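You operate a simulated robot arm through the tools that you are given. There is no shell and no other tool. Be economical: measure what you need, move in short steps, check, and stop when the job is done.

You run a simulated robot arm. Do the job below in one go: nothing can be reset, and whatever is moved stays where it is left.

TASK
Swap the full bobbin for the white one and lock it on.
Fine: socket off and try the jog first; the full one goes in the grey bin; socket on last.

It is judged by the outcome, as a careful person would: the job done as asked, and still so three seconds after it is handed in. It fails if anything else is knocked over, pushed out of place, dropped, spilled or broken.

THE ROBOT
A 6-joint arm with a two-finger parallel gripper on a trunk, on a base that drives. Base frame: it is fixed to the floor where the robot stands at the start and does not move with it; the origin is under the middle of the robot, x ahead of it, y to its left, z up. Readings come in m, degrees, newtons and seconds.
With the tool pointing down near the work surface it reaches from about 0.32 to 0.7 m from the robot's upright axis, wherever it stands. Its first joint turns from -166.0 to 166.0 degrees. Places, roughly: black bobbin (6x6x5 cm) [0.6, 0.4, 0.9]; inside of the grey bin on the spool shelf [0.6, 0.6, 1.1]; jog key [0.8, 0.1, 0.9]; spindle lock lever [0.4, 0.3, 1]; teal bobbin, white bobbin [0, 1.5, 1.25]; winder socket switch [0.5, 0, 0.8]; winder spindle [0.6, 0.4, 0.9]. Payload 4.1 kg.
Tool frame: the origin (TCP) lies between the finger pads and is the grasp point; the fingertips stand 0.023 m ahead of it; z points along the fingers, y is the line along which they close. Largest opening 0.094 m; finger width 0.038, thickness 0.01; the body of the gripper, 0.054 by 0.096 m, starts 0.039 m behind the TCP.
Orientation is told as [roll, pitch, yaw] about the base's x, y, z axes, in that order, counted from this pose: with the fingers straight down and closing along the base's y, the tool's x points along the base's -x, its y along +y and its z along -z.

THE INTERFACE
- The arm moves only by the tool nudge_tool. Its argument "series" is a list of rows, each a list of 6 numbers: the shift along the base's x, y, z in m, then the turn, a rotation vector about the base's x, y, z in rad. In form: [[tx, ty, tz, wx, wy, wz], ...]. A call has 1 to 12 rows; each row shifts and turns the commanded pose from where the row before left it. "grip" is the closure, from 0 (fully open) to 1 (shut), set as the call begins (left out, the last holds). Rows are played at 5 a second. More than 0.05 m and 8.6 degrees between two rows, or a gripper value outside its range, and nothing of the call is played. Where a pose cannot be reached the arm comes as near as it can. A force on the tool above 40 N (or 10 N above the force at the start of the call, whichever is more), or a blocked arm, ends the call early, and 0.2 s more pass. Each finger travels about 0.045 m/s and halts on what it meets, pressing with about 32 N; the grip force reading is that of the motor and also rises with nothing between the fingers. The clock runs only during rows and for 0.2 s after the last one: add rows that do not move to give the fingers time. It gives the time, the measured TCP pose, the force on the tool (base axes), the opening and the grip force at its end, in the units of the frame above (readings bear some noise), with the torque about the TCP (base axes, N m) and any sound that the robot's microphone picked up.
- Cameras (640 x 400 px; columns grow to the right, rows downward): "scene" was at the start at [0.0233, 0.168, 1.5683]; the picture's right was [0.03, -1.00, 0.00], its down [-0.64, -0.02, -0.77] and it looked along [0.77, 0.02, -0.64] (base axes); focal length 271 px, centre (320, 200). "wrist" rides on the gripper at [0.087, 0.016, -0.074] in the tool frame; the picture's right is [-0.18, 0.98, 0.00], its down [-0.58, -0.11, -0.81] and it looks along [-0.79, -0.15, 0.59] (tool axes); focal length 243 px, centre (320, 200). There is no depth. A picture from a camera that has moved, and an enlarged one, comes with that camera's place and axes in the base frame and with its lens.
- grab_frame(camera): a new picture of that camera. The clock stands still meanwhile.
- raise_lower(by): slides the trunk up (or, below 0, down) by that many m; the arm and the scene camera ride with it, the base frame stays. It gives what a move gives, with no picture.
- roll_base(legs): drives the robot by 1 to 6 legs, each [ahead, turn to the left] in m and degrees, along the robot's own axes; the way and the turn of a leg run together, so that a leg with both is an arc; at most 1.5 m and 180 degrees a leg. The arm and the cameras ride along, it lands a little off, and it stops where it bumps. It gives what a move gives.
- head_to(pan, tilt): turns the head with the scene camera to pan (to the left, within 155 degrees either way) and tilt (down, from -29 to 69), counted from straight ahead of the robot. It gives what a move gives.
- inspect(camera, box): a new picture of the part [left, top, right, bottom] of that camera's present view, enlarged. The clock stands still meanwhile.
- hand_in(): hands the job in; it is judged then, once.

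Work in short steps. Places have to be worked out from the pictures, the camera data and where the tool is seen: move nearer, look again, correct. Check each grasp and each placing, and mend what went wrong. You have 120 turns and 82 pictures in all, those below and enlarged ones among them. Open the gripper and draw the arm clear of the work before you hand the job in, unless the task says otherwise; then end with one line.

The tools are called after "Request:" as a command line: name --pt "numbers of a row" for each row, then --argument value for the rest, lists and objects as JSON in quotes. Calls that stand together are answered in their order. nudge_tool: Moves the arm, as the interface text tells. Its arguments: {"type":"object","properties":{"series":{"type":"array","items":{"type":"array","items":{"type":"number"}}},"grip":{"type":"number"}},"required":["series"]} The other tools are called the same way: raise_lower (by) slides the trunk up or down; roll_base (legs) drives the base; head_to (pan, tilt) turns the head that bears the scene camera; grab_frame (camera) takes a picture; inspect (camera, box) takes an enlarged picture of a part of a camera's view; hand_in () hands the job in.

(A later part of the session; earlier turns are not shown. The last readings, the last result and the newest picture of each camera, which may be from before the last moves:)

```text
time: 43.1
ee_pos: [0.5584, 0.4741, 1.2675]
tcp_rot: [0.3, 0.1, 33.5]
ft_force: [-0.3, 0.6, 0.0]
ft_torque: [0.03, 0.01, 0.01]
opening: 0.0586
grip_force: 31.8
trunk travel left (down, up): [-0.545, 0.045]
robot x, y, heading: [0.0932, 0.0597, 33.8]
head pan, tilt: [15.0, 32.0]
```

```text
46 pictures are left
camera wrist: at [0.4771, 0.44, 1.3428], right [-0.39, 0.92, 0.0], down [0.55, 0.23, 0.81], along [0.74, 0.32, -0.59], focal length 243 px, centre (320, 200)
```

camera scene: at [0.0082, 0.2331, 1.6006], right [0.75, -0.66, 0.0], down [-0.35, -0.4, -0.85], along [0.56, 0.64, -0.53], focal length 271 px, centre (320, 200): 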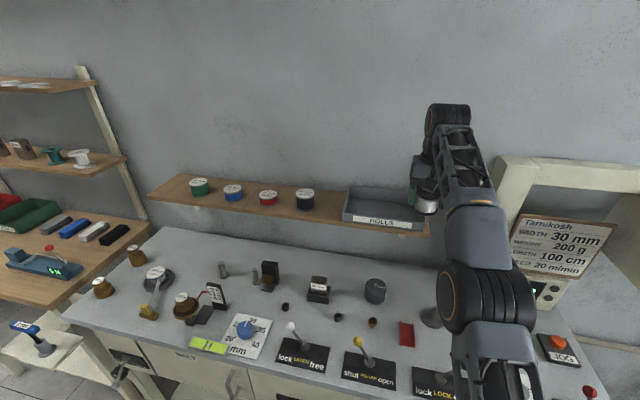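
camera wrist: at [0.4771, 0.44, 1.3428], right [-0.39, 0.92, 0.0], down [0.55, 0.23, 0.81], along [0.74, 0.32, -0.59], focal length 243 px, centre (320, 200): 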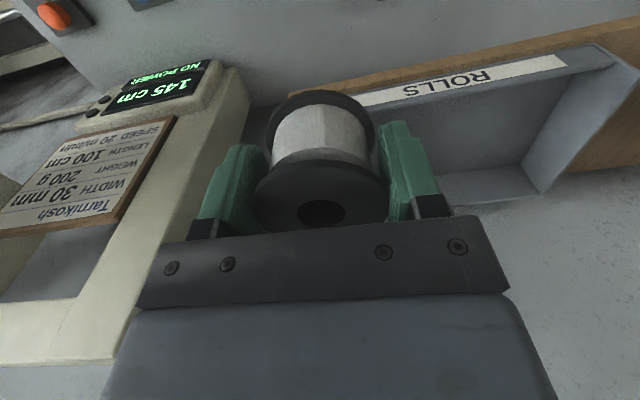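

At this height reach is only ~0.62 m, so I must get nearer. I enlarge the bin to fix its geometry.

Request:
inspect --camera "scene" --box '[330, 160, 450, 250]'

Request:
inspect --camera "wrist" --box '[340, 20, 640, 220]'

```text
4.44 times, centred on (390, 205) of scene
camera zoom: at [0.0082, 0.2331, 1.6006], right [0.75, -0.66, 0.0], down [-0.35, -0.4, -0.85], along [0.56, 0.64, -0.53], focal length 1206 px, centre (9, 178)
```

zoom: 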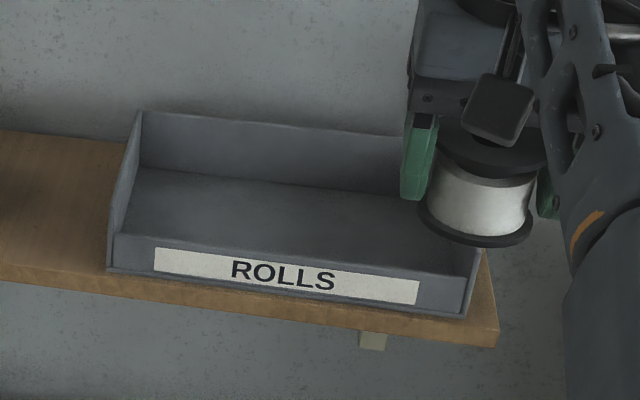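

```text
2.00 times, centred on (490, 120) of wrist
camera zoom: at [0.4771, 0.44, 1.3428], right [-0.39, 0.92, 0.0], down [0.55, 0.23, 0.81], along [0.74, 0.32, -0.59], focal length 485 px, centre (-20, 360)
```

zoom: 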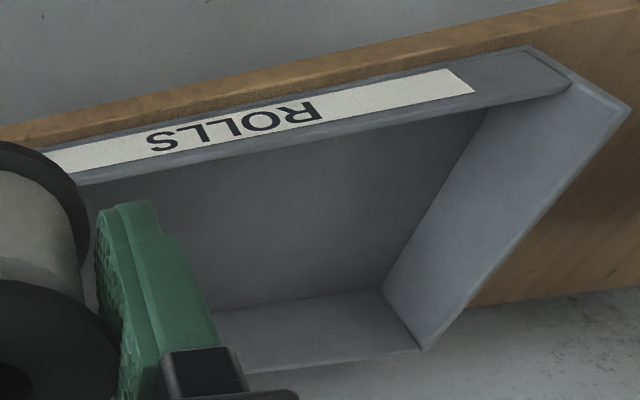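

Bin floor ≈1.145, inside n 0.765–0.88. A tool tilt of ~18° gives the extra reach without moving the base; I tilt and move above the bin's near-right part.

Request:
nudge_tool --pt "0 0 0 0.0576 -0.0874 0" --pt "0 0 0 0.0576 -0.0874 0" --pt "0 0 0 0.0576 -0.0874 0" --pt "0.01 0.03 0 0 0 0" --pt "0.01 0.03 -0.005 0 0 0" --pt "0.011 0.034 -0.005 0 0 0"

Request:
grab_frame --camera "wrist"

Request:
inspect --camera "scene" --box '[330, 140, 450, 250]'

```text
time: 44.5
ee_pos: [0.5749, 0.5559, 1.2461]
tcp_rot: [0.3, -17.9, 33.5]
ft_force: [-0.2, -0.3, 0.8]
ft_torque: [0.01, 0.0, 0.01]
opening: 0.0584
grip_force: 31.7
out of reach, approached as far as the arm can: row 6
trunk travel left (down, up): [-0.545, 0.045]
robot x, y, heading: [0.0951, 0.0601, 33.7]
head pan, tilt: [15.0, 32.0]
```

```text
43 pictures are left
camera wrist: at [0.4783, 0.5121, 1.2907], right [-0.4, 0.92, 0.06], down [0.32, 0.08, 0.95], along [0.86, 0.4, -0.32], focal length 243 px, centre (320, 200)
```

wrist: 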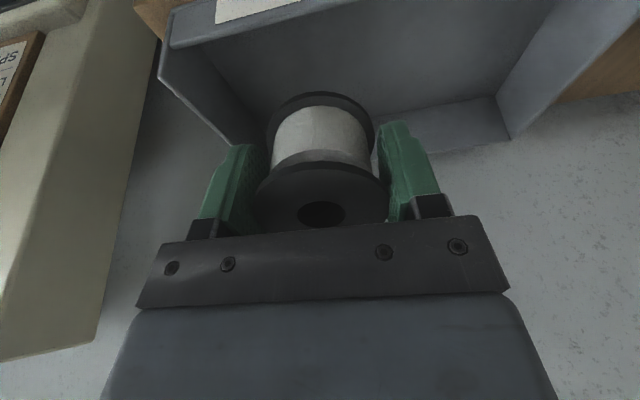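

```text
3.64 times, centred on (390, 195) of scene
camera zoom: at [0.0072, 0.2331, 1.6006], right [0.75, -0.66, 0.0], down [-0.35, -0.4, -0.85], along [0.56, 0.64, -0.53], focal length 987 px, centre (66, 218)
```

zoom: 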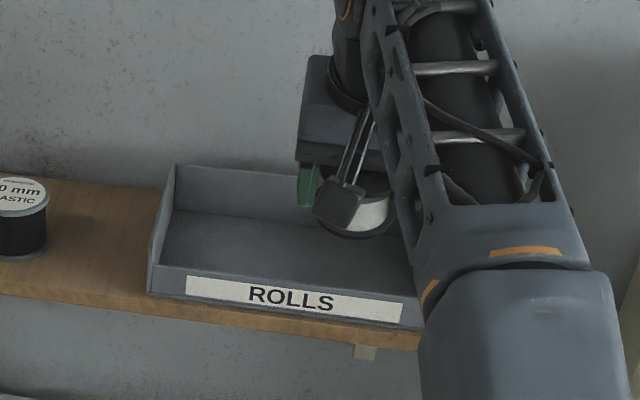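

Bobbin is over the bin's right part but a little near the front wall. I lower while moving a bit deeper and left.

Request:
nudge_tool --pt "0.007 0.012 -0.01 0 0 0" --pt "0.007 0.012 -0.01 0 0 0" --pt "0.0 0.0 -0.015 0 0 0" --pt "0 0 -0.01 0 0 0"

Request:
grab_frame --camera "wrist"

```text
time: 45.5
ee_pos: [0.585, 0.5748, 1.1971]
tcp_rot: [0.2, -17.9, 33.5]
ft_force: [0.1, 0.3, -0.8]
ft_torque: [0.01, 0.0, 0.0]
opening: 0.0588
grip_force: 31.8
out of reach, approached as far as the arm can: row 1, 2, 3, 4
trunk travel left (down, up): [-0.545, 0.045]
robot x, y, heading: [0.0914, 0.062, 33.7]
head pan, tilt: [15.0, 32.0]
```

```text
41 pictures are left
camera wrist: at [0.488, 0.5304, 1.2415], right [-0.4, 0.92, 0.06], down [0.32, 0.08, 0.95], along [0.86, 0.4, -0.32], focal length 243 px, centre (320, 200)
```

wrist: 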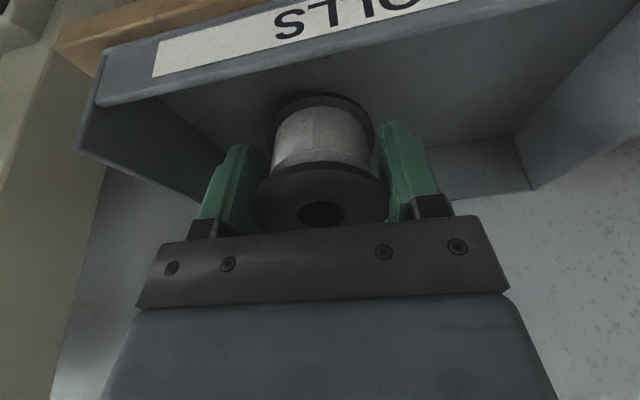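

Bobbin is inside the bin, about 1.5 cm above its floor. Lowering until light contact.

Request:
nudge_tool --pt "0 0 -0.006 0 0 0" --pt "0 0 -0.005 0 0 0" --pt "0 0 -0.004 0 0 0"

Request:
inspect --camera "wrist" --box '[180, 40, 480, 240]'

```text
time: 46.3
ee_pos: [0.5882, 0.5779, 1.1842]
tcp_rot: [0.1, -17.8, 33.5]
ft_force: [0.3, 0.2, 2.3]
ft_torque: [0.0, 0.02, 0.04]
opening: 0.0586
grip_force: 32.4
out of reach, approached as far as the arm can: row 2
trunk travel left (down, up): [-0.545, 0.045]
robot x, y, heading: [0.0954, 0.0597, 33.7]
head pan, tilt: [15.0, 32.0]
```

```text
2.00 times, centred on (330, 140) of wrist
camera zoom: at [0.4914, 0.534, 1.2294], right [-0.4, 0.92, 0.06], down [0.32, 0.08, 0.95], along [0.86, 0.4, -0.32], focal length 485 px, centre (300, 320)
```

zoom: 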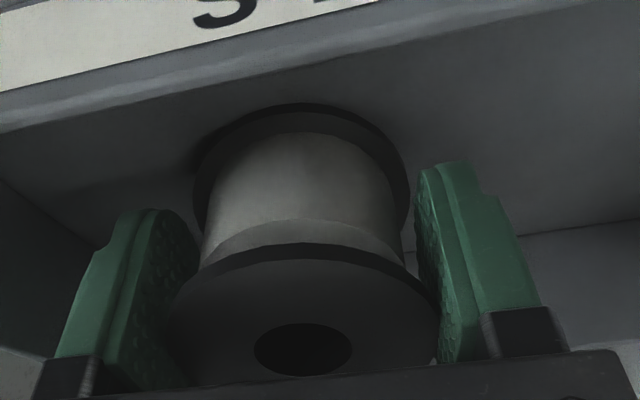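

Contact felt (+2 N). I release with a partial opening and look.

Request:
nudge_tool --pt "0 0 0 0 0 0" --pt "0 0 0 0 0 0" --pt "0 0 0 0 0 0" --grip 0.2

Request:
inspect --camera "wrist" --box '[180, 40, 480, 240]'

```text
time: 47.1
ee_pos: [0.5883, 0.5799, 1.1834]
tcp_rot: [0.1, -17.7, 33.5]
ft_force: [0.0, 0.4, 0.0]
ft_torque: [-0.01, -0.07, -0.02]
opening: 0.0751
grip_force: 0.0
trunk travel left (down, up): [-0.545, 0.045]
robot x, y, heading: [0.0911, 0.0585, 33.7]
head pan, tilt: [15.0, 32.0]
```

```text
2.00 times, centred on (330, 140) of wrist
camera zoom: at [0.4915, 0.5342, 1.2288], right [-0.4, 0.92, 0.06], down [0.32, 0.08, 0.94], along [0.86, 0.4, -0.32], focal length 485 px, centre (300, 320)
```

zoom: 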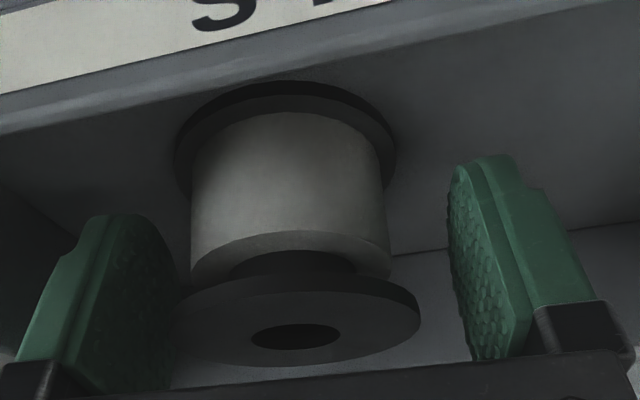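

It stands upright in the bin. I open a touch more and withdraw along the tool axis.

Request:
nudge_tool --pt "0 0 0 0 0 0" --pt "-0.005 -0.0035 0.02 0 0 0" --pt "-0.008 -0.0055 0.03 0 0 0" --pt "-0.01 -0.007 0.035 0 0 0" --pt "-0.02 -0.015 0.03 -0.0576 0.0874 0" --pt "-0.03 -0.02 0 -0.0576 0.0874 0" --pt "-0.03 -0.02 0 -0.0576 0.0874 0" --grip 0.08

Request:
inspect --camera "scene" --box '[330, 140, 450, 250]'

```text
time: 48.7
ee_pos: [0.5006, 0.5326, 1.2646]
tcp_rot: [0.4, 0.2, 33.6]
ft_force: [0.7, -0.3, 0.2]
ft_torque: [0.0, 0.02, -0.01]
opening: 0.0865
grip_force: 0.1
out of reach, approached as far as the arm can: row 4, 5, 6, 7
trunk travel left (down, up): [-0.545, 0.045]
robot x, y, heading: [0.0909, 0.0617, 33.7]
head pan, tilt: [15.0, 32.0]
```

```text
3.64 times, centred on (390, 195) of scene
camera zoom: at [0.0087, 0.2342, 1.6005], right [0.75, -0.66, 0.0], down [-0.35, -0.4, -0.85], along [0.56, 0.64, -0.53], focal length 987 px, centre (66, 218)
```

zoom: 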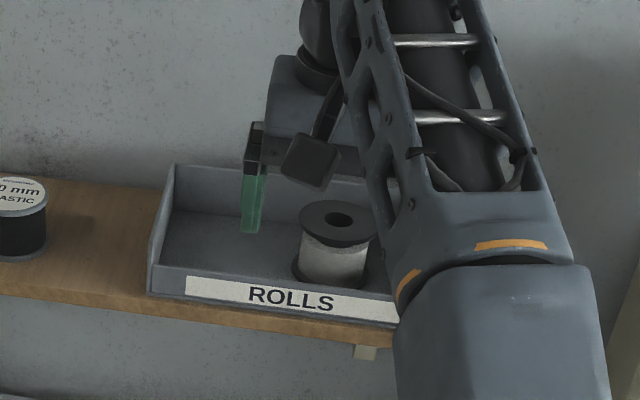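

Full bobbin is in the grey bin, upright. I retract the arm, back off, turn left 90° and look towards the white bobbin shelf.

Request:
nudge_tool --pt "-0.01 -0.04 0 0 0 0" --pt "-0.01 -0.04 0 0 0 0" --pt "-0.01 -0.04 0 0 0 0" --pt "-0.02 -0.04 0 0 0 0" --pt "-0.02 -0.04 0 0 0 0" --pt "-0.02 -0.03 0 0 0 0"

Request:
roll_base --legs '[[-0.09, 0], [0, 88]]'

Request:
head_to --pan -25 --tilt 28

Request:
grab_frame --camera "scene"

```text
time: 50.1
ee_pos: [0.4133, 0.2982, 1.264]
tcp_rot: [0.4, 0.0, 33.5]
ft_force: [-0.3, -0.1, -0.6]
ft_torque: [0.01, 0.02, -0.03]
opening: 0.0866
grip_force: 0.0
trunk travel left (down, up): [-0.545, 0.045]
robot x, y, heading: [0.0925, 0.0638, 33.7]
head pan, tilt: [15.0, 32.0]
```

```text
time: 54.9
ee_pos: [-0.1964, 0.3483, 1.2622]
tcp_rot: [0.3, 0.1, 119.3]
ft_force: [-0.4, -0.9, -0.3]
ft_torque: [-0.01, 0.02, -0.01]
opening: 0.0866
grip_force: 0.1
trunk travel left (down, up): [-0.545, 0.045]
robot x, y, heading: [0.0193, 0.0116, 119.5]
head pan, tilt: [15.0, 32.0]
```

```text
time: 56.0
ee_pos: [-0.1958, 0.3484, 1.2634]
tcp_rot: [0.3, 0.1, 119.4]
ft_force: [-0.4, 0.1, 0.8]
ft_torque: [0.0, 0.01, 0.01]
opening: 0.0865
grip_force: 0.0
trunk travel left (down, up): [-0.545, 0.045]
robot x, y, heading: [0.0172, 0.0105, 119.7]
head pan, tilt: [-25.0, 28.0]
```

```text
37 pictures are left
camera scene: at [-0.1072, -0.0335, 1.6069], right [1.0, 0.08, 0.0], down [0.04, -0.47, -0.88], along [-0.07, 0.88, -0.47], focal length 271 px, centre (320, 200)
```

scene: 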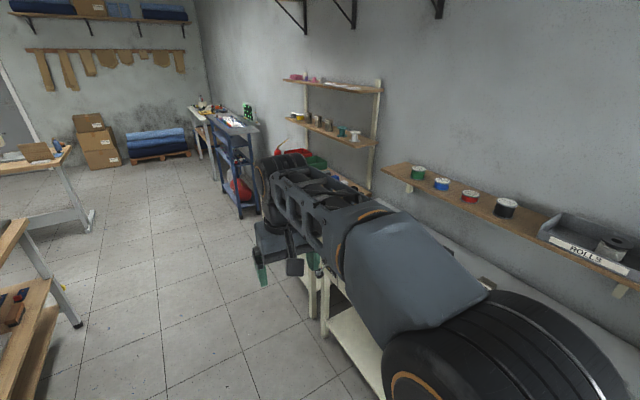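

White bobbin ≈(-0.03, 1.5, 1.2). The way along the bench is free; I drive half of it and look at what stands under that shelf.

Request:
roll_base --legs '[[0.6, 0]]'

Request:
head_to --pan -45 --tilt 45

Request:
grab_frame --camera "scene"

```text
time: 59.4
ee_pos: [-0.4967, 0.8756, 1.263]
tcp_rot: [0.3, 0.1, 119.4]
ft_force: [0.3, -0.1, -0.7]
ft_torque: [-0.02, 0.02, -0.03]
opening: 0.0867
grip_force: 0.1
trunk travel left (down, up): [-0.545, 0.045]
robot x, y, heading: [-0.2829, 0.5397, 119.5]
head pan, tilt: [-25.0, 28.0]
```

```text
time: 60.2
ee_pos: [-0.4971, 0.8766, 1.2628]
tcp_rot: [0.3, -0.1, 119.5]
ft_force: [-0.1, -0.8, 0.5]
ft_torque: [0.01, -0.01, 0.03]
opening: 0.0866
grip_force: 0.0
trunk travel left (down, up): [-0.545, 0.045]
robot x, y, heading: [-0.2857, 0.5391, 119.7]
head pan, tilt: [-45.0, 45.0]
```

```text
36 pictures are left
camera scene: at [-0.3782, 0.4823, 1.5812], right [0.96, -0.26, 0.0], down [-0.19, -0.68, -0.71], along [0.19, 0.68, -0.71], focal length 271 px, centre (320, 200)
```

scene: 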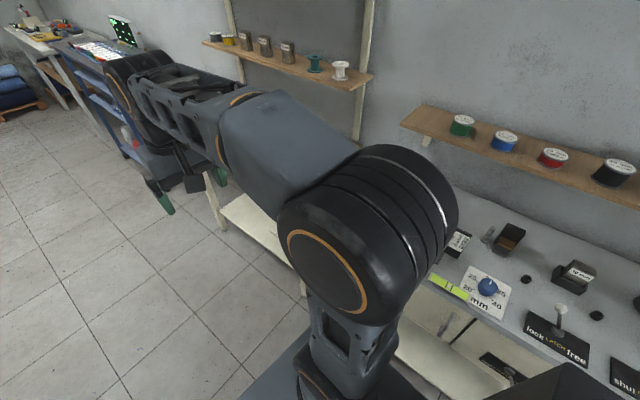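

White bobbin triangulates to (-0.033, 1.451, 1.214). I drive nearer, angling slightly towards the shelf, and check the clearance under the upper shelf.

Request:
roll_base --legs '[[0, -5], [0.58, 0]]'

Request:
head_to --pan -75 --tilt 20

Request:
grab_frame --camera "scene"

```text
time: 64.0
ee_pos: [-0.7062, 1.4195, 1.2628]
tcp_rot: [0.3, 0.1, 114.5]
ft_force: [-1.0, -0.2, 0.8]
ft_torque: [0.01, -0.01, 0.01]
opening: 0.0866
grip_force: 0.1
trunk travel left (down, up): [-0.545, 0.045]
robot x, y, heading: [-0.5264, 1.0638, 114.8]
head pan, tilt: [-45.0, 45.0]
```

```text
time: 65.0
ee_pos: [-0.7064, 1.418, 1.263]
tcp_rot: [0.3, 0.0, 114.5]
ft_force: [0.1, -0.9, 0.0]
ft_torque: [-0.02, 0.01, -0.05]
opening: 0.0867
grip_force: 0.1
trunk travel left (down, up): [-0.545, 0.045]
robot x, y, heading: [-0.5267, 1.0608, 114.9]
head pan, tilt: [-75.0, 20.0]
```

```text
35 pictures are left
camera scene: at [-0.5796, 0.999, 1.6198], right [0.64, -0.77, 0.0], down [-0.26, -0.22, -0.94], along [0.72, 0.6, -0.34], focal length 271 px, centre (320, 200)
```

scene: 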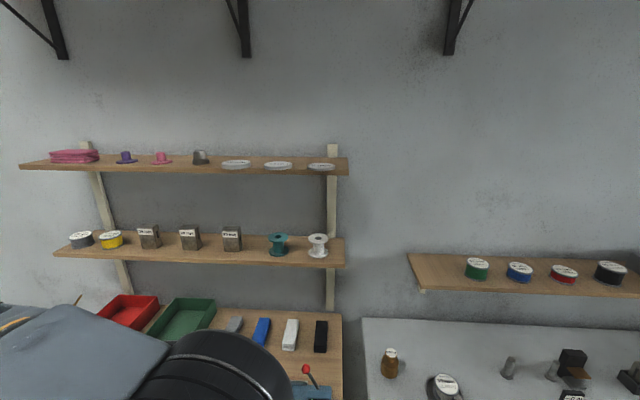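

Shelf gap is about 1.19–1.43, so I must enter from the front with a tilted tool (≈40°). I swing the arm around in front of the shelf, turning yaw to face it, then tilt.

Request:
nudge_tool --pt "0.0456 -0.0041 0 0 0 -0.1179" --pt "0.0456 -0.0041 0 0 0 -0.1179" --pt "0.0456 -0.0041 0 0 0 -0.1179" --pt "0.0456 -0.0041 0 0 0 -0.1179" --pt "0.0456 -0.0041 0 0 0 -0.1179" --pt "0.0456 -0.0041 0 0 0 -0.1179" --pt "0.0456 -0.0041 0 0 0 -0.1179" --pt "0.0456 -0.0041 0 0 0 -0.1179" --pt "0.0456 -0.0041 0 0 0 -0.1179" --pt "0.0456 -0.0041 0 0 0 -0.1179" --pt "0.0456 -0.0041 0 0 0 -0.1179" --pt "0.0456 -0.0041 0 0 0 -0.1179" --grip 0

Request:
nudge_tool --pt "0 0 0 0.064 -0.0971 0" --pt "0 0 0 0.064 -0.0971 0" --pt "0 0 0 0.064 -0.0971 0" --pt "0 0 0 0.064 -0.0971 0" --pt "0 0 0 0.064 -0.0971 0" --pt "0 0 0 0.064 -0.0971 0"

Request:
grab_frame --camera "wrist"

Request:
grab_frame --camera "scene"

```text
time: 67.6
ee_pos: [-0.1557, 1.3698, 1.2611]
tcp_rot: [0.2, 0.2, 33.3]
ft_force: [-0.5, -0.6, 0.3]
ft_torque: [-0.02, 0.03, -0.01]
opening: 0.0942
grip_force: 0.0
trunk travel left (down, up): [-0.545, 0.045]
robot x, y, heading: [-0.5239, 1.0644, 114.7]
head pan, tilt: [-75.0, 20.0]
```

```text
time: 69.0
ee_pos: [-0.1603, 1.3685, 1.2628]
tcp_rot: [0.2, -40.1, 33.3]
ft_force: [-0.5, -0.5, 0.5]
ft_torque: [-0.01, -0.01, -0.01]
opening: 0.0941
grip_force: 0.0
trunk travel left (down, up): [-0.545, 0.045]
robot x, y, heading: [-0.522, 1.0646, 114.5]
head pan, tilt: [-75.0, 20.0]
```

```text
34 pictures are left
camera wrist: at [-0.264, 1.319, 1.2654], right [-0.43, 0.9, 0.12], down [0.0, -0.13, 0.99], along [0.9, 0.42, 0.06], focal length 243 px, centre (320, 200)
```

wrist: 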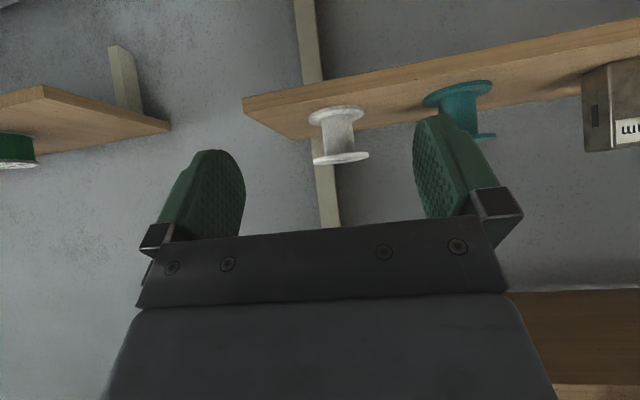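

```text
33 pictures are left
camera scene: at [-0.5796, 0.9988, 1.6198], right [0.64, -0.77, 0.0], down [-0.26, -0.22, -0.94], along [0.72, 0.6, -0.34], focal length 271 px, centre (320, 200)
```

scene: 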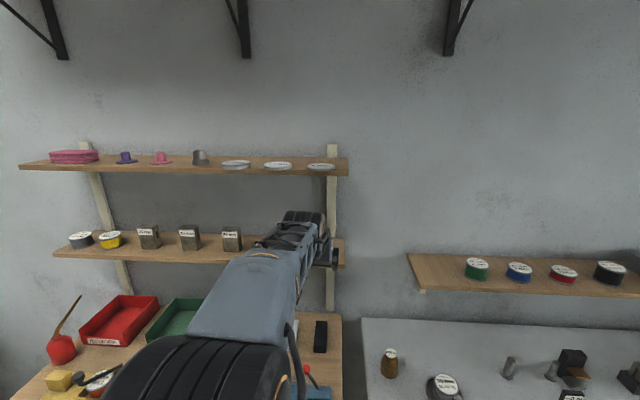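

White bobbin centre ≈(-0.036, 1.456), shelf ≈1.190, top ≈1.239; teal is 13 cm away. I lower to TCP z 1.225 and advance straight in with open fingers, stopping short to check.

Request:
nudge_tool --pt "0 0 -0.036 0 0 0" --pt "0.03 0.021 0 0 0 0" --pt "0.03 0.021 0 0 0 0" --pt "0.03 0.021 0 0 0 0"

Request:
grab_frame --camera "wrist"

```text
time: 70.0
ee_pos: [-0.0684, 1.4331, 1.2236]
tcp_rot: [0.3, -40.0, 33.4]
ft_force: [0.8, 0.5, -0.6]
ft_torque: [0.0, 0.02, -0.01]
opening: 0.0939
grip_force: 0.1
trunk travel left (down, up): [-0.545, 0.045]
robot x, y, heading: [-0.5232, 1.0666, 114.6]
head pan, tilt: [-75.0, 20.0]
```

```text
32 pictures are left
camera wrist: at [-0.1729, 1.3825, 1.2267], right [-0.43, 0.9, 0.12], down [0.0, -0.13, 0.99], along [0.9, 0.42, 0.05], focal length 243 px, centre (320, 200)
```

wrist: 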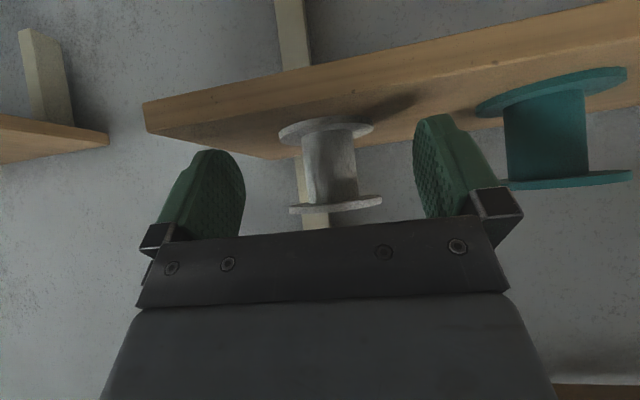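

Aligned. Advancing the last 4.2 cm and closing.

Request:
nudge_tool --pt "0.0175 0.0125 0 0 0 0" --pt "0.0165 0.012 0 0 0 0"

Request:
nudge_tool --pt "0 0 0 0 0 0" --pt "0 0 0 0 0 0" --pt "0 0 0 0 0 0" --pt "0 0 0 0 0 0" --grip 1

Request:
grab_frame --camera "wrist"

```text
time: 70.6
ee_pos: [-0.0361, 1.4563, 1.2256]
tcp_rot: [0.3, -40.0, 33.4]
ft_force: [0.3, -0.7, -0.3]
ft_torque: [0.02, -0.01, 0.04]
opening: 0.0942
grip_force: 0.1
trunk travel left (down, up): [-0.545, 0.045]
robot x, y, heading: [-0.5205, 1.063, 114.8]
head pan, tilt: [-75.0, 20.0]
```

```text
time: 71.6
ee_pos: [-0.0362, 1.4565, 1.2276]
tcp_rot: [0.3, -40.0, 33.4]
ft_force: [-1.0, -0.9, 0.6]
ft_torque: [0.04, -0.01, 0.0]
opening: 0.0586
grip_force: 32.3
trunk travel left (down, up): [-0.545, 0.045]
robot x, y, heading: [-0.5249, 1.0663, 114.8]
head pan, tilt: [-75.0, 20.0]
```

```text
31 pictures are left
camera wrist: at [-0.1409, 1.4064, 1.2291], right [-0.43, 0.9, 0.12], down [0.0, -0.13, 0.99], along [0.9, 0.42, 0.05], focal length 243 px, centre (320, 200)
```

wrist: 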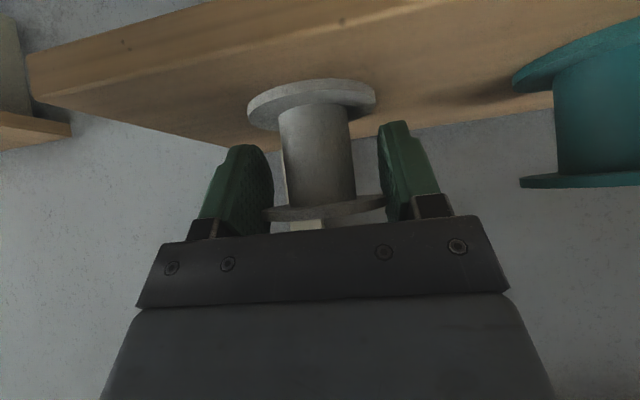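

Gripped by the top flange (58.6 mm). Lifting 3 cm and backing straight out.

Request:
nudge_tool --pt "0 0 0.012 0 0 0" --pt "0 0 0.02 0 0 0" --pt "-0.02 -0.013 0 0 0 0" --pt "-0.035 -0.023 0 0 0 0" --pt "-0.035 -0.023 0 0 0 0" --pt "-0.035 -0.023 0 0 0 0" --pt "-0.03 -0.02 0 0 0 0"

Request:
grab_frame --camera "wrist"

```text
time: 73.2
ee_pos: [-0.1922, 1.3534, 1.259]
tcp_rot: [0.3, -39.9, 33.4]
ft_force: [-1.3, 0.2, -0.3]
ft_torque: [0.0, 0.03, -0.04]
opening: 0.059
grip_force: 31.9
trunk travel left (down, up): [-0.545, 0.045]
robot x, y, heading: [-0.5204, 1.0631, 114.7]
head pan, tilt: [-75.0, 20.0]
```

```text
30 pictures are left
camera wrist: at [-0.2964, 1.3038, 1.2616], right [-0.43, 0.9, 0.12], down [0.0, -0.13, 0.99], along [0.9, 0.42, 0.05], focal length 243 px, centre (320, 200)
```

wrist: 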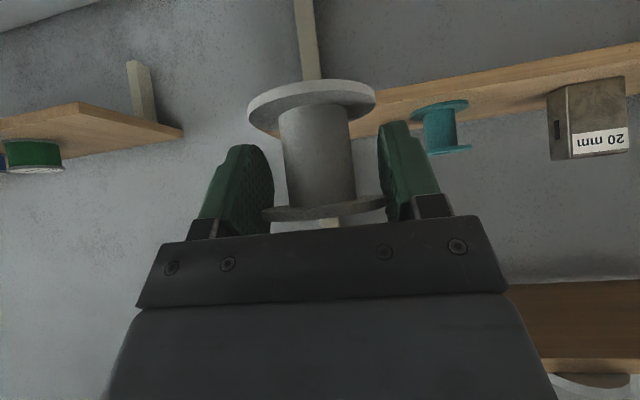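

Held firmly. I keep the arm pointing sideways over the bench, align the base parallel to it and reverse back to the winder.

Request:
roll_base --legs '[[0, 7], [-1.17, 0]]'

Request:
head_to --pan -85 --tilt 48

Request:
grab_frame --camera "scene"

Request:
grab_frame --camera "wrist"

```text
time: 79.7
ee_pos: [0.3824, 0.3881, 1.2588]
tcp_rot: [0.4, -39.9, 39.8]
ft_force: [0.0, -0.4, -0.4]
ft_torque: [-0.02, -0.03, -0.02]
opening: 0.0588
grip_force: 32.2
trunk travel left (down, up): [-0.545, 0.045]
robot x, y, heading: [0.0838, 0.0655, 121.1]
head pan, tilt: [-75.0, 20.0]
```

```text
time: 80.6
ee_pos: [0.3823, 0.3879, 1.2583]
tcp_rot: [0.3, -39.9, 39.8]
ft_force: [-0.1, 0.1, -0.8]
ft_torque: [-0.02, 0.0, -0.01]
opening: 0.0585
grip_force: 32.2
trunk travel left (down, up): [-0.545, 0.045]
robot x, y, heading: [0.0876, 0.0637, 121.1]
head pan, tilt: [-85.0, 48.0]
```

```text
29 pictures are left
camera scene: at [0.0354, -0.0285, 1.5771], right [0.59, -0.81, 0.0], down [-0.6, -0.44, -0.67], along [0.54, 0.39, -0.74], focal length 271 px, centre (320, 200)
```

scene: 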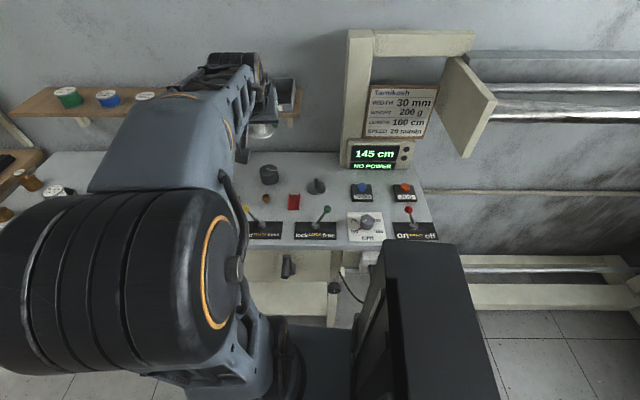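

```text
28 pictures are left
camera wrist: at [0.2843, 0.3274, 1.2617], right [-0.52, 0.84, 0.12], down [0.02, -0.13, 0.99], along [0.85, 0.52, 0.05], focal length 243 px, centre (320, 200)
```

wrist: 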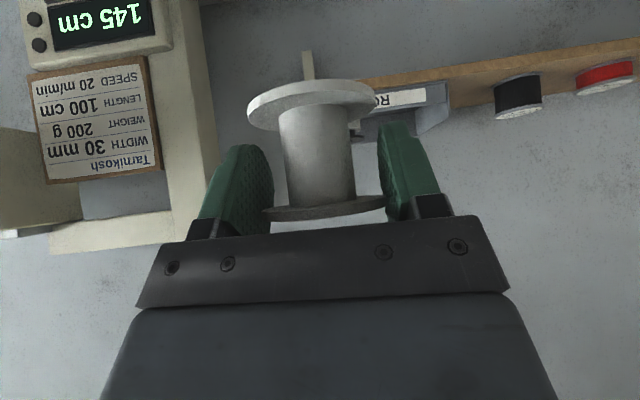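

Parked well at (0.087, 0.064). I enlarge the spindle area for fresh positions.

Request:
inspect --camera "scene" --box '[240, 160, 400, 250]'

```text
4.00 times, centred on (320, 205) of scene
camera zoom: at [0.0354, -0.0285, 1.5771], right [0.59, -0.81, 0.0], down [-0.6, -0.44, -0.67], along [0.54, 0.39, -0.74], focal length 1085 px, centre (320, 180)
```

zoom: 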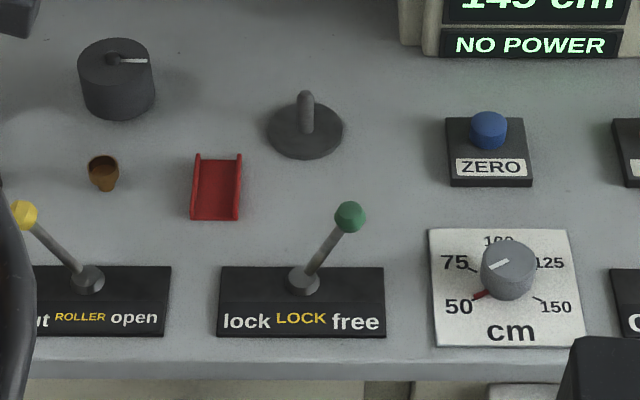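

Spindle ≈(0.576, 0.383), tip ≈0.937. I bring the white bobbin above it, still 8 cm higher, and check.

Request:
nudge_tool --pt "0.032 -0.001 -0.033 0 0 0.025" --pt "0.032 -0.001 -0.033 0 0 0.025" --pt "0.032 -0.001 -0.033 0 0 0.025" --pt "0.032 -0.001 -0.033 0 0 0.025" --pt "0.032 -0.001 -0.033 0 0 0" --pt "0.032 -0.001 -0.033 0 0 0"

Request:
grab_frame --camera "wrist"

Request:
inspect --camera "scene" --box '[240, 130, 400, 230]'

```text
time: 82.0
ee_pos: [0.5763, 0.3839, 1.0609]
tcp_rot: [0.3, -39.9, 45.5]
ft_force: [0.5, -0.7, -0.3]
ft_torque: [0.0, 0.0, 0.0]
opening: 0.0587
grip_force: 31.9
trunk travel left (down, up): [-0.545, 0.045]
robot x, y, heading: [0.0858, 0.0615, 121.2]
head pan, tilt: [-85.0, 48.0]
```

```text
26 pictures are left
camera wrist: at [0.4836, 0.3122, 1.0634], right [-0.6, 0.79, 0.12], down [0.03, -0.13, 0.99], along [0.8, 0.6, 0.05], focal length 243 px, centre (320, 200)
```

wrist: 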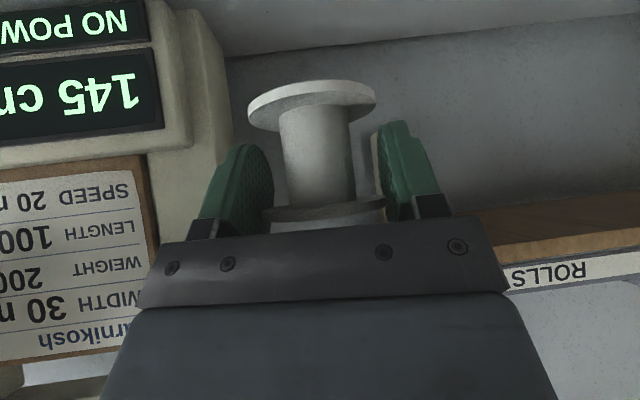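

```text
4.00 times, centred on (320, 180) of scene
camera zoom: at [0.0361, -0.0283, 1.5771], right [0.59, -0.81, 0.0], down [-0.6, -0.44, -0.67], along [0.54, 0.39, -0.74], focal length 1085 px, centre (320, 280)
```

zoom: 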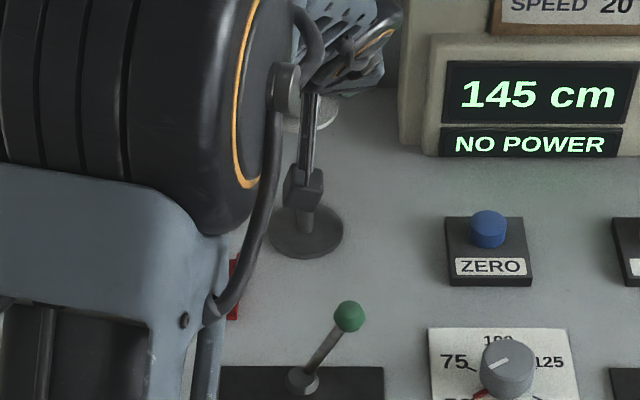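

Descend to just above the spindle tip and look side-on with the wrist camera.

Request:
nudge_tool --pt "-0.001 -0.001 -0.035 0 0 0" --pt "-0.001 -0.001 -0.028 0 0 0"

Request:
grab_frame --camera "wrist"

```text
time: 82.6
ee_pos: [0.5716, 0.3796, 0.9976]
tcp_rot: [0.3, -40.0, 45.5]
ft_force: [0.6, -0.3, 0.3]
ft_torque: [0.02, -0.01, 0.01]
opening: 0.0586
grip_force: 31.9
trunk travel left (down, up): [-0.545, 0.045]
robot x, y, heading: [0.0857, 0.061, 120.9]
head pan, tilt: [-85.0, 48.0]
```

```text
24 pictures are left
camera wrist: at [0.4801, 0.3097, 1.0003], right [-0.6, 0.79, 0.12], down [0.03, -0.13, 0.99], along [0.8, 0.6, 0.05], focal length 243 px, centre (320, 200)
```

wrist: 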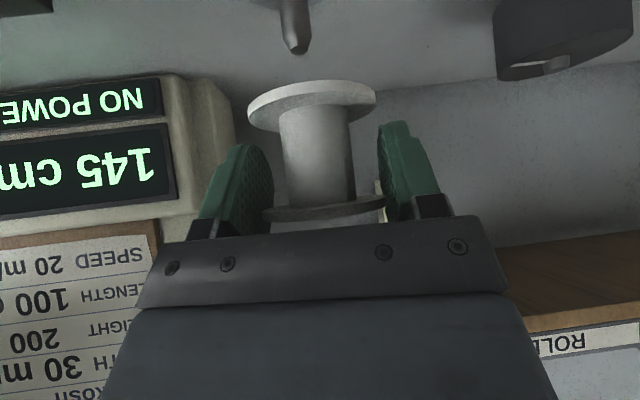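

Side view: spindle tip is ~3.5 mm to the image-left and ~3 mm deeper than the bobbin axis. I correct and lower slowly over the tip.

Request:
nudge_tool --pt "0.0045 -0.001 0 0 0 0" --pt "0 0 -0.012 0 0 0" --pt "0 0 -0.008 0 0 0" --pt "0 0 -0.006 0 0 0" --pt "0 0 -0.006 0 0 0" --pt "0 0 -0.006 0 0 0"

Request:
grab_frame --camera "wrist"

```text
time: 84.0
ee_pos: [0.5767, 0.3796, 0.9609]
tcp_rot: [0.3, -40.0, 45.5]
ft_force: [1.8, 1.3, 0.4]
ft_torque: [0.0, -0.02, -0.02]
opening: 0.0585
grip_force: 31.4
trunk travel left (down, up): [-0.545, 0.045]
robot x, y, heading: [0.0861, 0.0625, 121.1]
head pan, tilt: [-85.0, 48.0]
```

```text
23 pictures are left
camera wrist: at [0.4851, 0.3094, 0.9635], right [-0.61, 0.79, 0.12], down [0.03, -0.13, 0.99], along [0.8, 0.6, 0.05], focal length 243 px, centre (320, 200)
```

wrist: 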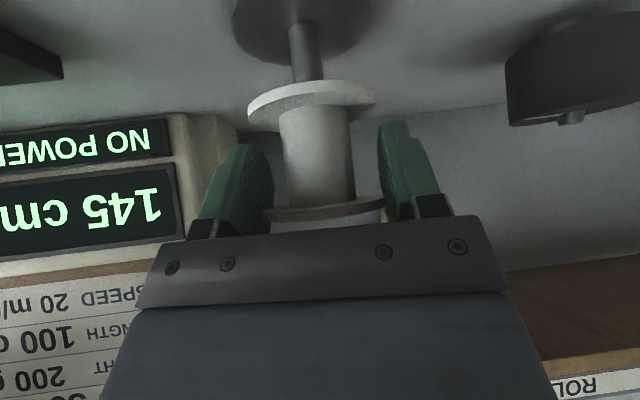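

It is threaded onto the spindle with only ~2 N side force. I ease 1 mm forward and continue down.

Request:
nudge_tool --pt "0.001 0.0008 -0.004 0 0 0" --pt "0 0 -0.006 0 0 0" --pt "0 0 -0.006 0 0 0" --pt "0 0 -0.005 0 0 0"

Request:
grab_frame --camera "wrist"

```text
time: 85.0
ee_pos: [0.5789, 0.3805, 0.9382]
tcp_rot: [0.3, -39.9, 45.5]
ft_force: [0.5, 0.5, -1.1]
ft_torque: [0.0, 0.04, 0.0]
opening: 0.0587
grip_force: 32.5
trunk travel left (down, up): [-0.545, 0.045]
robot x, y, heading: [0.0849, 0.0612, 121.2]
head pan, tilt: [-85.0, 48.0]
```

```text
22 pictures are left
camera wrist: at [0.4872, 0.3104, 0.9416], right [-0.61, 0.79, 0.12], down [0.03, -0.13, 0.99], along [0.8, 0.6, 0.05], focal length 243 px, centre (320, 200)
```

wrist: 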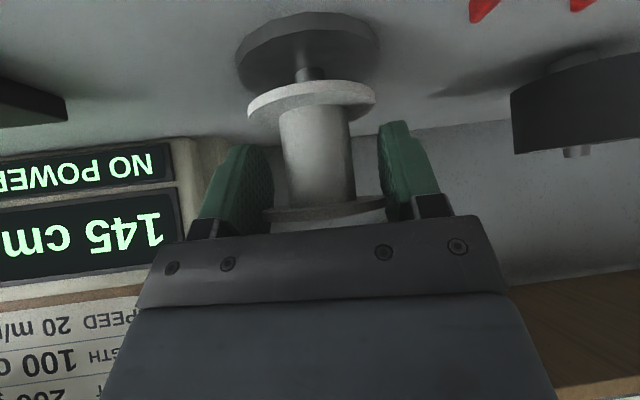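

Spindle enters the hole well; about 8–10 mm remain to the plate. Lowering in small steps until contact.

Request:
nudge_tool --pt "0 0 -0.003 0 0 0" --pt "0 0 -0.003 0 0 0" --pt "0 0 -0.002 0 0 0"

Request:
inspect --camera "wrist" --box '[200, 0, 440, 150]'

```text
time: 85.8
ee_pos: [0.5787, 0.3804, 0.9316]
tcp_rot: [0.3, -40.0, 45.5]
ft_force: [0.2, 0.9, 0.1]
ft_torque: [0.03, -0.02, -0.01]
opening: 0.0584
grip_force: 32.1
trunk travel left (down, up): [-0.545, 0.045]
robot x, y, heading: [0.0849, 0.0666, 121.3]
head pan, tilt: [-85.0, 48.0]
```

```text
2.67 times, centred on (320, 75) of wrist
camera zoom: at [0.4864, 0.3096, 0.9336], right [-0.61, 0.79, 0.12], down [0.03, -0.13, 0.99], along [0.8, 0.6, 0.05], focal length 647 px, centre (320, 533)
```

zoom: 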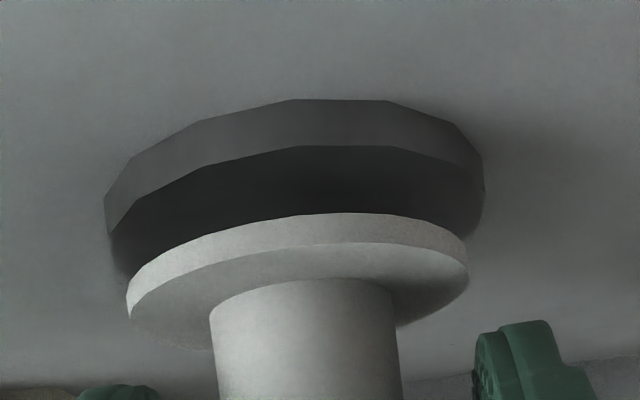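

A few millimetres remain. Lowering further until contact is felt.

Request:
nudge_tool --pt "0 0 -0.002 0 0 0" --pt "0 0 -0.002 0 0 0"

Request:
inspect --camera "wrist" --box '[200, 0, 440, 150]'

```text
time: 86.4
ee_pos: [0.5776, 0.3803, 0.927]
tcp_rot: [0.3, -39.9, 45.5]
ft_force: [-0.3, 0.9, -0.4]
ft_torque: [-0.02, 0.02, 0.0]
opening: 0.0587
grip_force: 32.3
trunk travel left (down, up): [-0.545, 0.045]
robot x, y, heading: [0.0842, 0.0594, 121.1]
head pan, tilt: [-85.0, 48.0]
```

```text
2.67 times, centred on (320, 75) of wrist
camera zoom: at [0.4862, 0.31, 0.9299], right [-0.61, 0.79, 0.12], down [0.03, -0.13, 0.99], along [0.8, 0.6, 0.05], focal length 647 px, centre (320, 533)
```

zoom: 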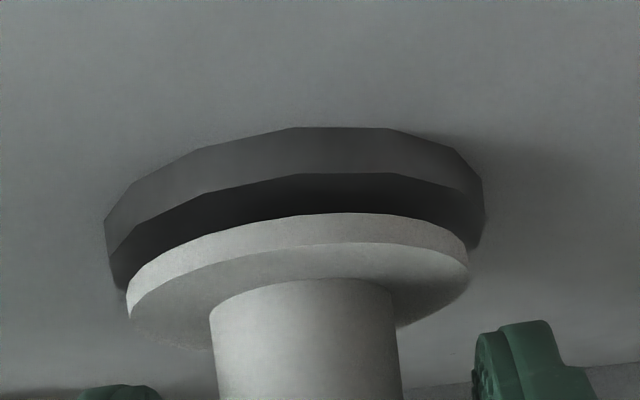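

Request:
nudge_tool --pt "0 0 -0.002 0 0 0" --pt "0 0 -0.002 0 0 0"

Request:
inspect --camera "wrist" --box '[200, 0, 440, 150]'

```text
time: 87.0
ee_pos: [0.578, 0.3814, 0.923]
tcp_rot: [0.5, -39.9, 45.5]
ft_force: [1.0, 0.6, -0.8]
ft_torque: [0.01, 0.02, 0.0]
opening: 0.0586
grip_force: 32.1
trunk travel left (down, up): [-0.545, 0.045]
robot x, y, heading: [0.0852, 0.0642, 121.3]
head pan, tilt: [-85.0, 48.0]
```

```text
2.67 times, centred on (320, 75) of wrist
camera zoom: at [0.4865, 0.3107, 0.926], right [-0.6, 0.79, 0.12], down [0.03, -0.13, 0.99], along [0.8, 0.6, 0.05], focal length 647 px, centre (320, 533)
```

zoom: 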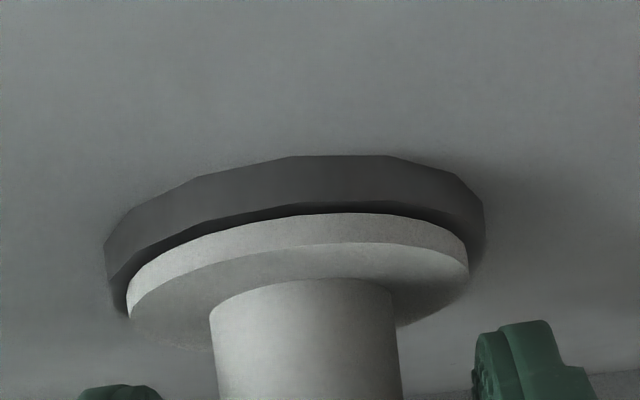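

Nearly seated. Two more millimetres.

Request:
nudge_tool --pt "0 0 -0.0015 0 0 0" --pt "0 0 -0.0015 0 0 0"

```text
time: 87.6
ee_pos: [0.5789, 0.382, 0.9224]
tcp_rot: [0.3, -40.1, 45.5]
ft_force: [0.9, 1.6, 7.2]
ft_torque: [0.0, 0.14, -0.02]
opening: 0.0587
grip_force: 32.2
trunk travel left (down, up): [-0.545, 0.045]
robot x, y, heading: [0.0817, 0.0647, 120.9]
head pan, tilt: [-85.0, 48.0]
```

Contact with the plate (7 N). I release.

Request:
nudge_tool --pt "0 0 0.001 0 0 0" --pt "0 0 0 0 0 0" --pt "0 0 0 0 0 0" --pt "0 0 0 0 0 0" --grip 0

Request:
grab_frame --camera "wrist"

```text
time: 88.6
ee_pos: [0.5785, 0.3809, 0.921]
tcp_rot: [0.3, -39.9, 45.4]
ft_force: [0.1, 0.4, 0.0]
ft_torque: [0.0, 0.0, 0.01]
opening: 0.0939
grip_force: 0.0
trunk travel left (down, up): [-0.545, 0.045]
robot x, y, heading: [0.0868, 0.0635, 121.1]
head pan, tilt: [-85.0, 48.0]
```

```text
18 pictures are left
camera wrist: at [0.4863, 0.3098, 0.9246], right [-0.6, 0.79, 0.12], down [0.03, -0.13, 0.99], along [0.8, 0.6, 0.05], focal length 243 px, centre (320, 200)
```

wrist: 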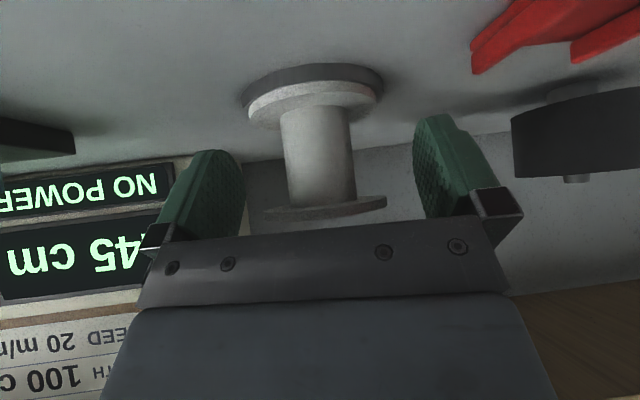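

Seated flat on the plate. I rise straight up (fingers clear on both sides), then restore the tool to vertical.

Request:
nudge_tool --pt "0 0 0.02 0 0 0" --pt "0 0 0.03 0 0 0" --pt "0 0 0.04 0 0 0" --pt "0 0 0.045 0 0 0" --pt "0 0 0.045 0 0 0"

Request:
nudge_tool --pt "-0.025 -0.008 0 -0.0829 0.0816 0" --pt "-0.025 -0.008 0 -0.0829 0.0816 0" --pt "-0.025 -0.008 0 -0.0829 0.0816 0" --pt "-0.025 -0.008 0 -0.0829 0.0816 0" --pt "-0.025 -0.008 0 -0.0829 0.0816 0" --pt "-0.025 -0.008 0 -0.0829 0.0816 0" --grip 1

Request:
inspect --camera "scene" --box '[240, 160, 400, 250]'

```text
time: 89.8
ee_pos: [0.5785, 0.3805, 1.1001]
tcp_rot: [0.5, -39.9, 45.5]
ft_force: [-0.1, -0.4, 0.0]
ft_torque: [-0.03, -0.06, -0.04]
opening: 0.0938
grip_force: 0.1
trunk travel left (down, up): [-0.545, 0.045]
robot x, y, heading: [0.0834, 0.0613, 121.1]
head pan, tilt: [-85.0, 48.0]
```

```text
time: 91.2
ee_pos: [0.428, 0.3321, 1.1017]
tcp_rot: [0.3, 0.3, 45.5]
ft_force: [0.1, -0.1, -0.8]
ft_torque: [0.02, -0.01, 0.02]
opening: 0.0002
grip_force: 31.6
trunk travel left (down, up): [-0.545, 0.045]
robot x, y, heading: [0.0852, 0.0633, 121.2]
head pan, tilt: [-85.0, 48.0]
```

```text
4.00 times, centred on (320, 205) of scene
camera zoom: at [0.0352, -0.0285, 1.577], right [0.59, -0.81, 0.0], down [-0.6, -0.44, -0.67], along [0.54, 0.39, -0.74], focal length 1085 px, centre (320, 180)
```

zoom: 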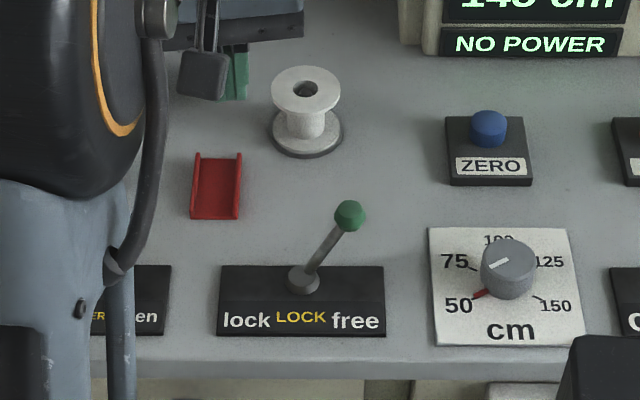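

White bobbin sits on the spindle. Next I move to the right side of the lever knob at "free" and descend beside it.

Request:
nudge_tool --pt "0.0197 -0.0377 0 0 0 -0.07" --pt "0.0197 -0.0377 0 0 0 -0.07" --pt "0.0197 -0.0377 0 0 0 -0.07" --pt "0 0 -0.047 0 0 0" --pt "0 0 -0.047 0 0 0" --pt "0 0 -0.046 0 0 0"

Request:
grab_frame --camera "wrist"

```text
time: 92.6
ee_pos: [0.4906, 0.2219, 0.9624]
tcp_rot: [0.4, 0.1, 33.5]
ft_force: [0.1, -0.6, 0.4]
ft_torque: [0.0, 0.0, -0.03]
opening: 0.0
grip_force: 32.2
trunk travel left (down, up): [-0.545, 0.045]
robot x, y, heading: [0.0859, 0.0629, 121.3]
head pan, tilt: [-85.0, 48.0]
```

```text
16 pictures are left
camera wrist: at [0.4091, 0.1857, 1.0374], right [-0.39, 0.92, 0.01], down [0.55, 0.23, 0.81], along [0.74, 0.32, -0.59], focal length 243 px, centre (320, 200)
```

wrist: 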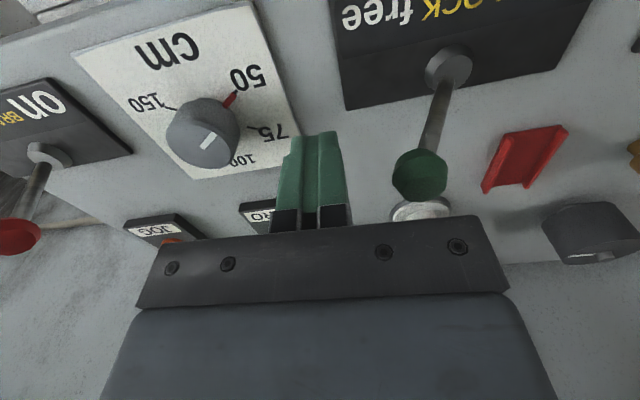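

Knob is just left of the fingers (image right). I push it towards "lock".

Request:
nudge_tool --pt "-0.0066 0.01 0 0 0 0" --pt "-0.0066 0.01 0 0 0 0" --pt "-0.0055 0.0084 0 0 0 0" --pt "-0.0055 0.0084 0 0 0 0" --pt "-0.0055 0.0084 0 0 0 0" --pt "-0.0055 0.0084 0 0 0 0" --pt "-0.0055 0.0084 0 0 0 0" --pt "-0.0055 0.0084 0 0 0 0" --pt "-0.0055 0.0084 0 0 0 0" --pt "-0.0033 0.005 0 0 0 0"

Request:
grab_frame --camera "wrist"

```text
time: 94.8
ee_pos: [0.4368, 0.2938, 0.9606]
tcp_rot: [0.1, -0.1, 33.2]
ft_force: [9.4, -17.4, 1.7]
ft_torque: [-0.39, -0.2, -0.03]
opening: 0.0
grip_force: 31.7
trunk travel left (down, up): [-0.545, 0.045]
robot x, y, heading: [0.0853, 0.0611, 120.4]
head pan, tilt: [-85.0, 48.0]
stopped in row 10: the force on the tool passed its limit (the readings are from after the stop); the commanded pose is now the measured one
```

```text
15 pictures are left
camera wrist: at [0.3556, 0.2596, 1.0365], right [-0.38, 0.92, 0.0], down [0.55, 0.23, 0.81], along [0.74, 0.31, -0.59], focal length 243 px, centre (320, 200)
```

wrist: 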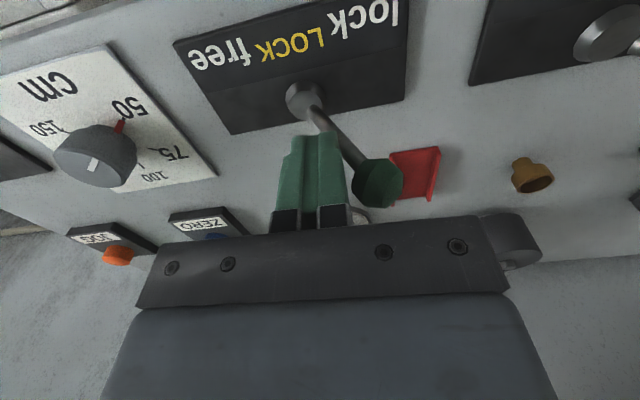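

End stop reached at "lock". I back away, rise, and verify.

Request:
nudge_tool --pt "0.0066 -0.01 0 0 0 0" --pt "0.0066 -0.01 0 0 0 0" --pt "0 0 0.045 0 0 0" --pt "0 0 0.045 0 0 0" --pt "-0.02 -0.03 0.03 0 0 0" --pt "-0.03 -0.035 0 0 0 0"

Request:
inspect --camera "scene" --box '[240, 160, 400, 250]'

```text
time: 96.2
ee_pos: [0.3986, 0.2115, 1.0832]
tcp_rot: [0.1, 0.0, 33.2]
ft_force: [-0.2, 0.2, -0.1]
ft_torque: [0.01, 0.0, -0.03]
opening: 0.0
grip_force: 31.8
trunk travel left (down, up): [-0.545, 0.045]
robot x, y, heading: [0.0843, 0.0606, 120.5]
head pan, tilt: [-85.0, 48.0]
```

```text
4.00 times, centred on (320, 205) of scene
camera zoom: at [0.0344, -0.0294, 1.5769], right [0.58, -0.81, 0.0], down [-0.6, -0.43, -0.67], along [0.54, 0.39, -0.74], focal length 1085 px, centre (320, 180)
```

zoom: 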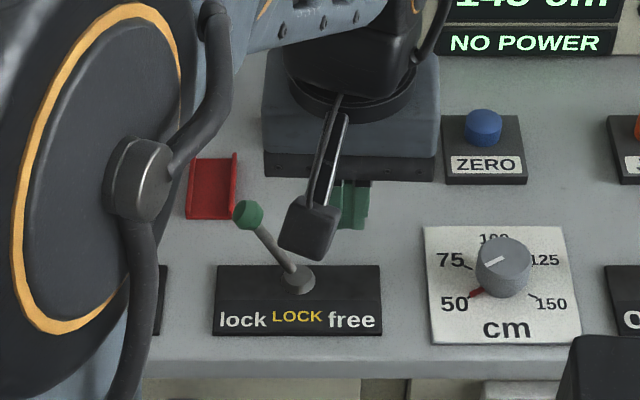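

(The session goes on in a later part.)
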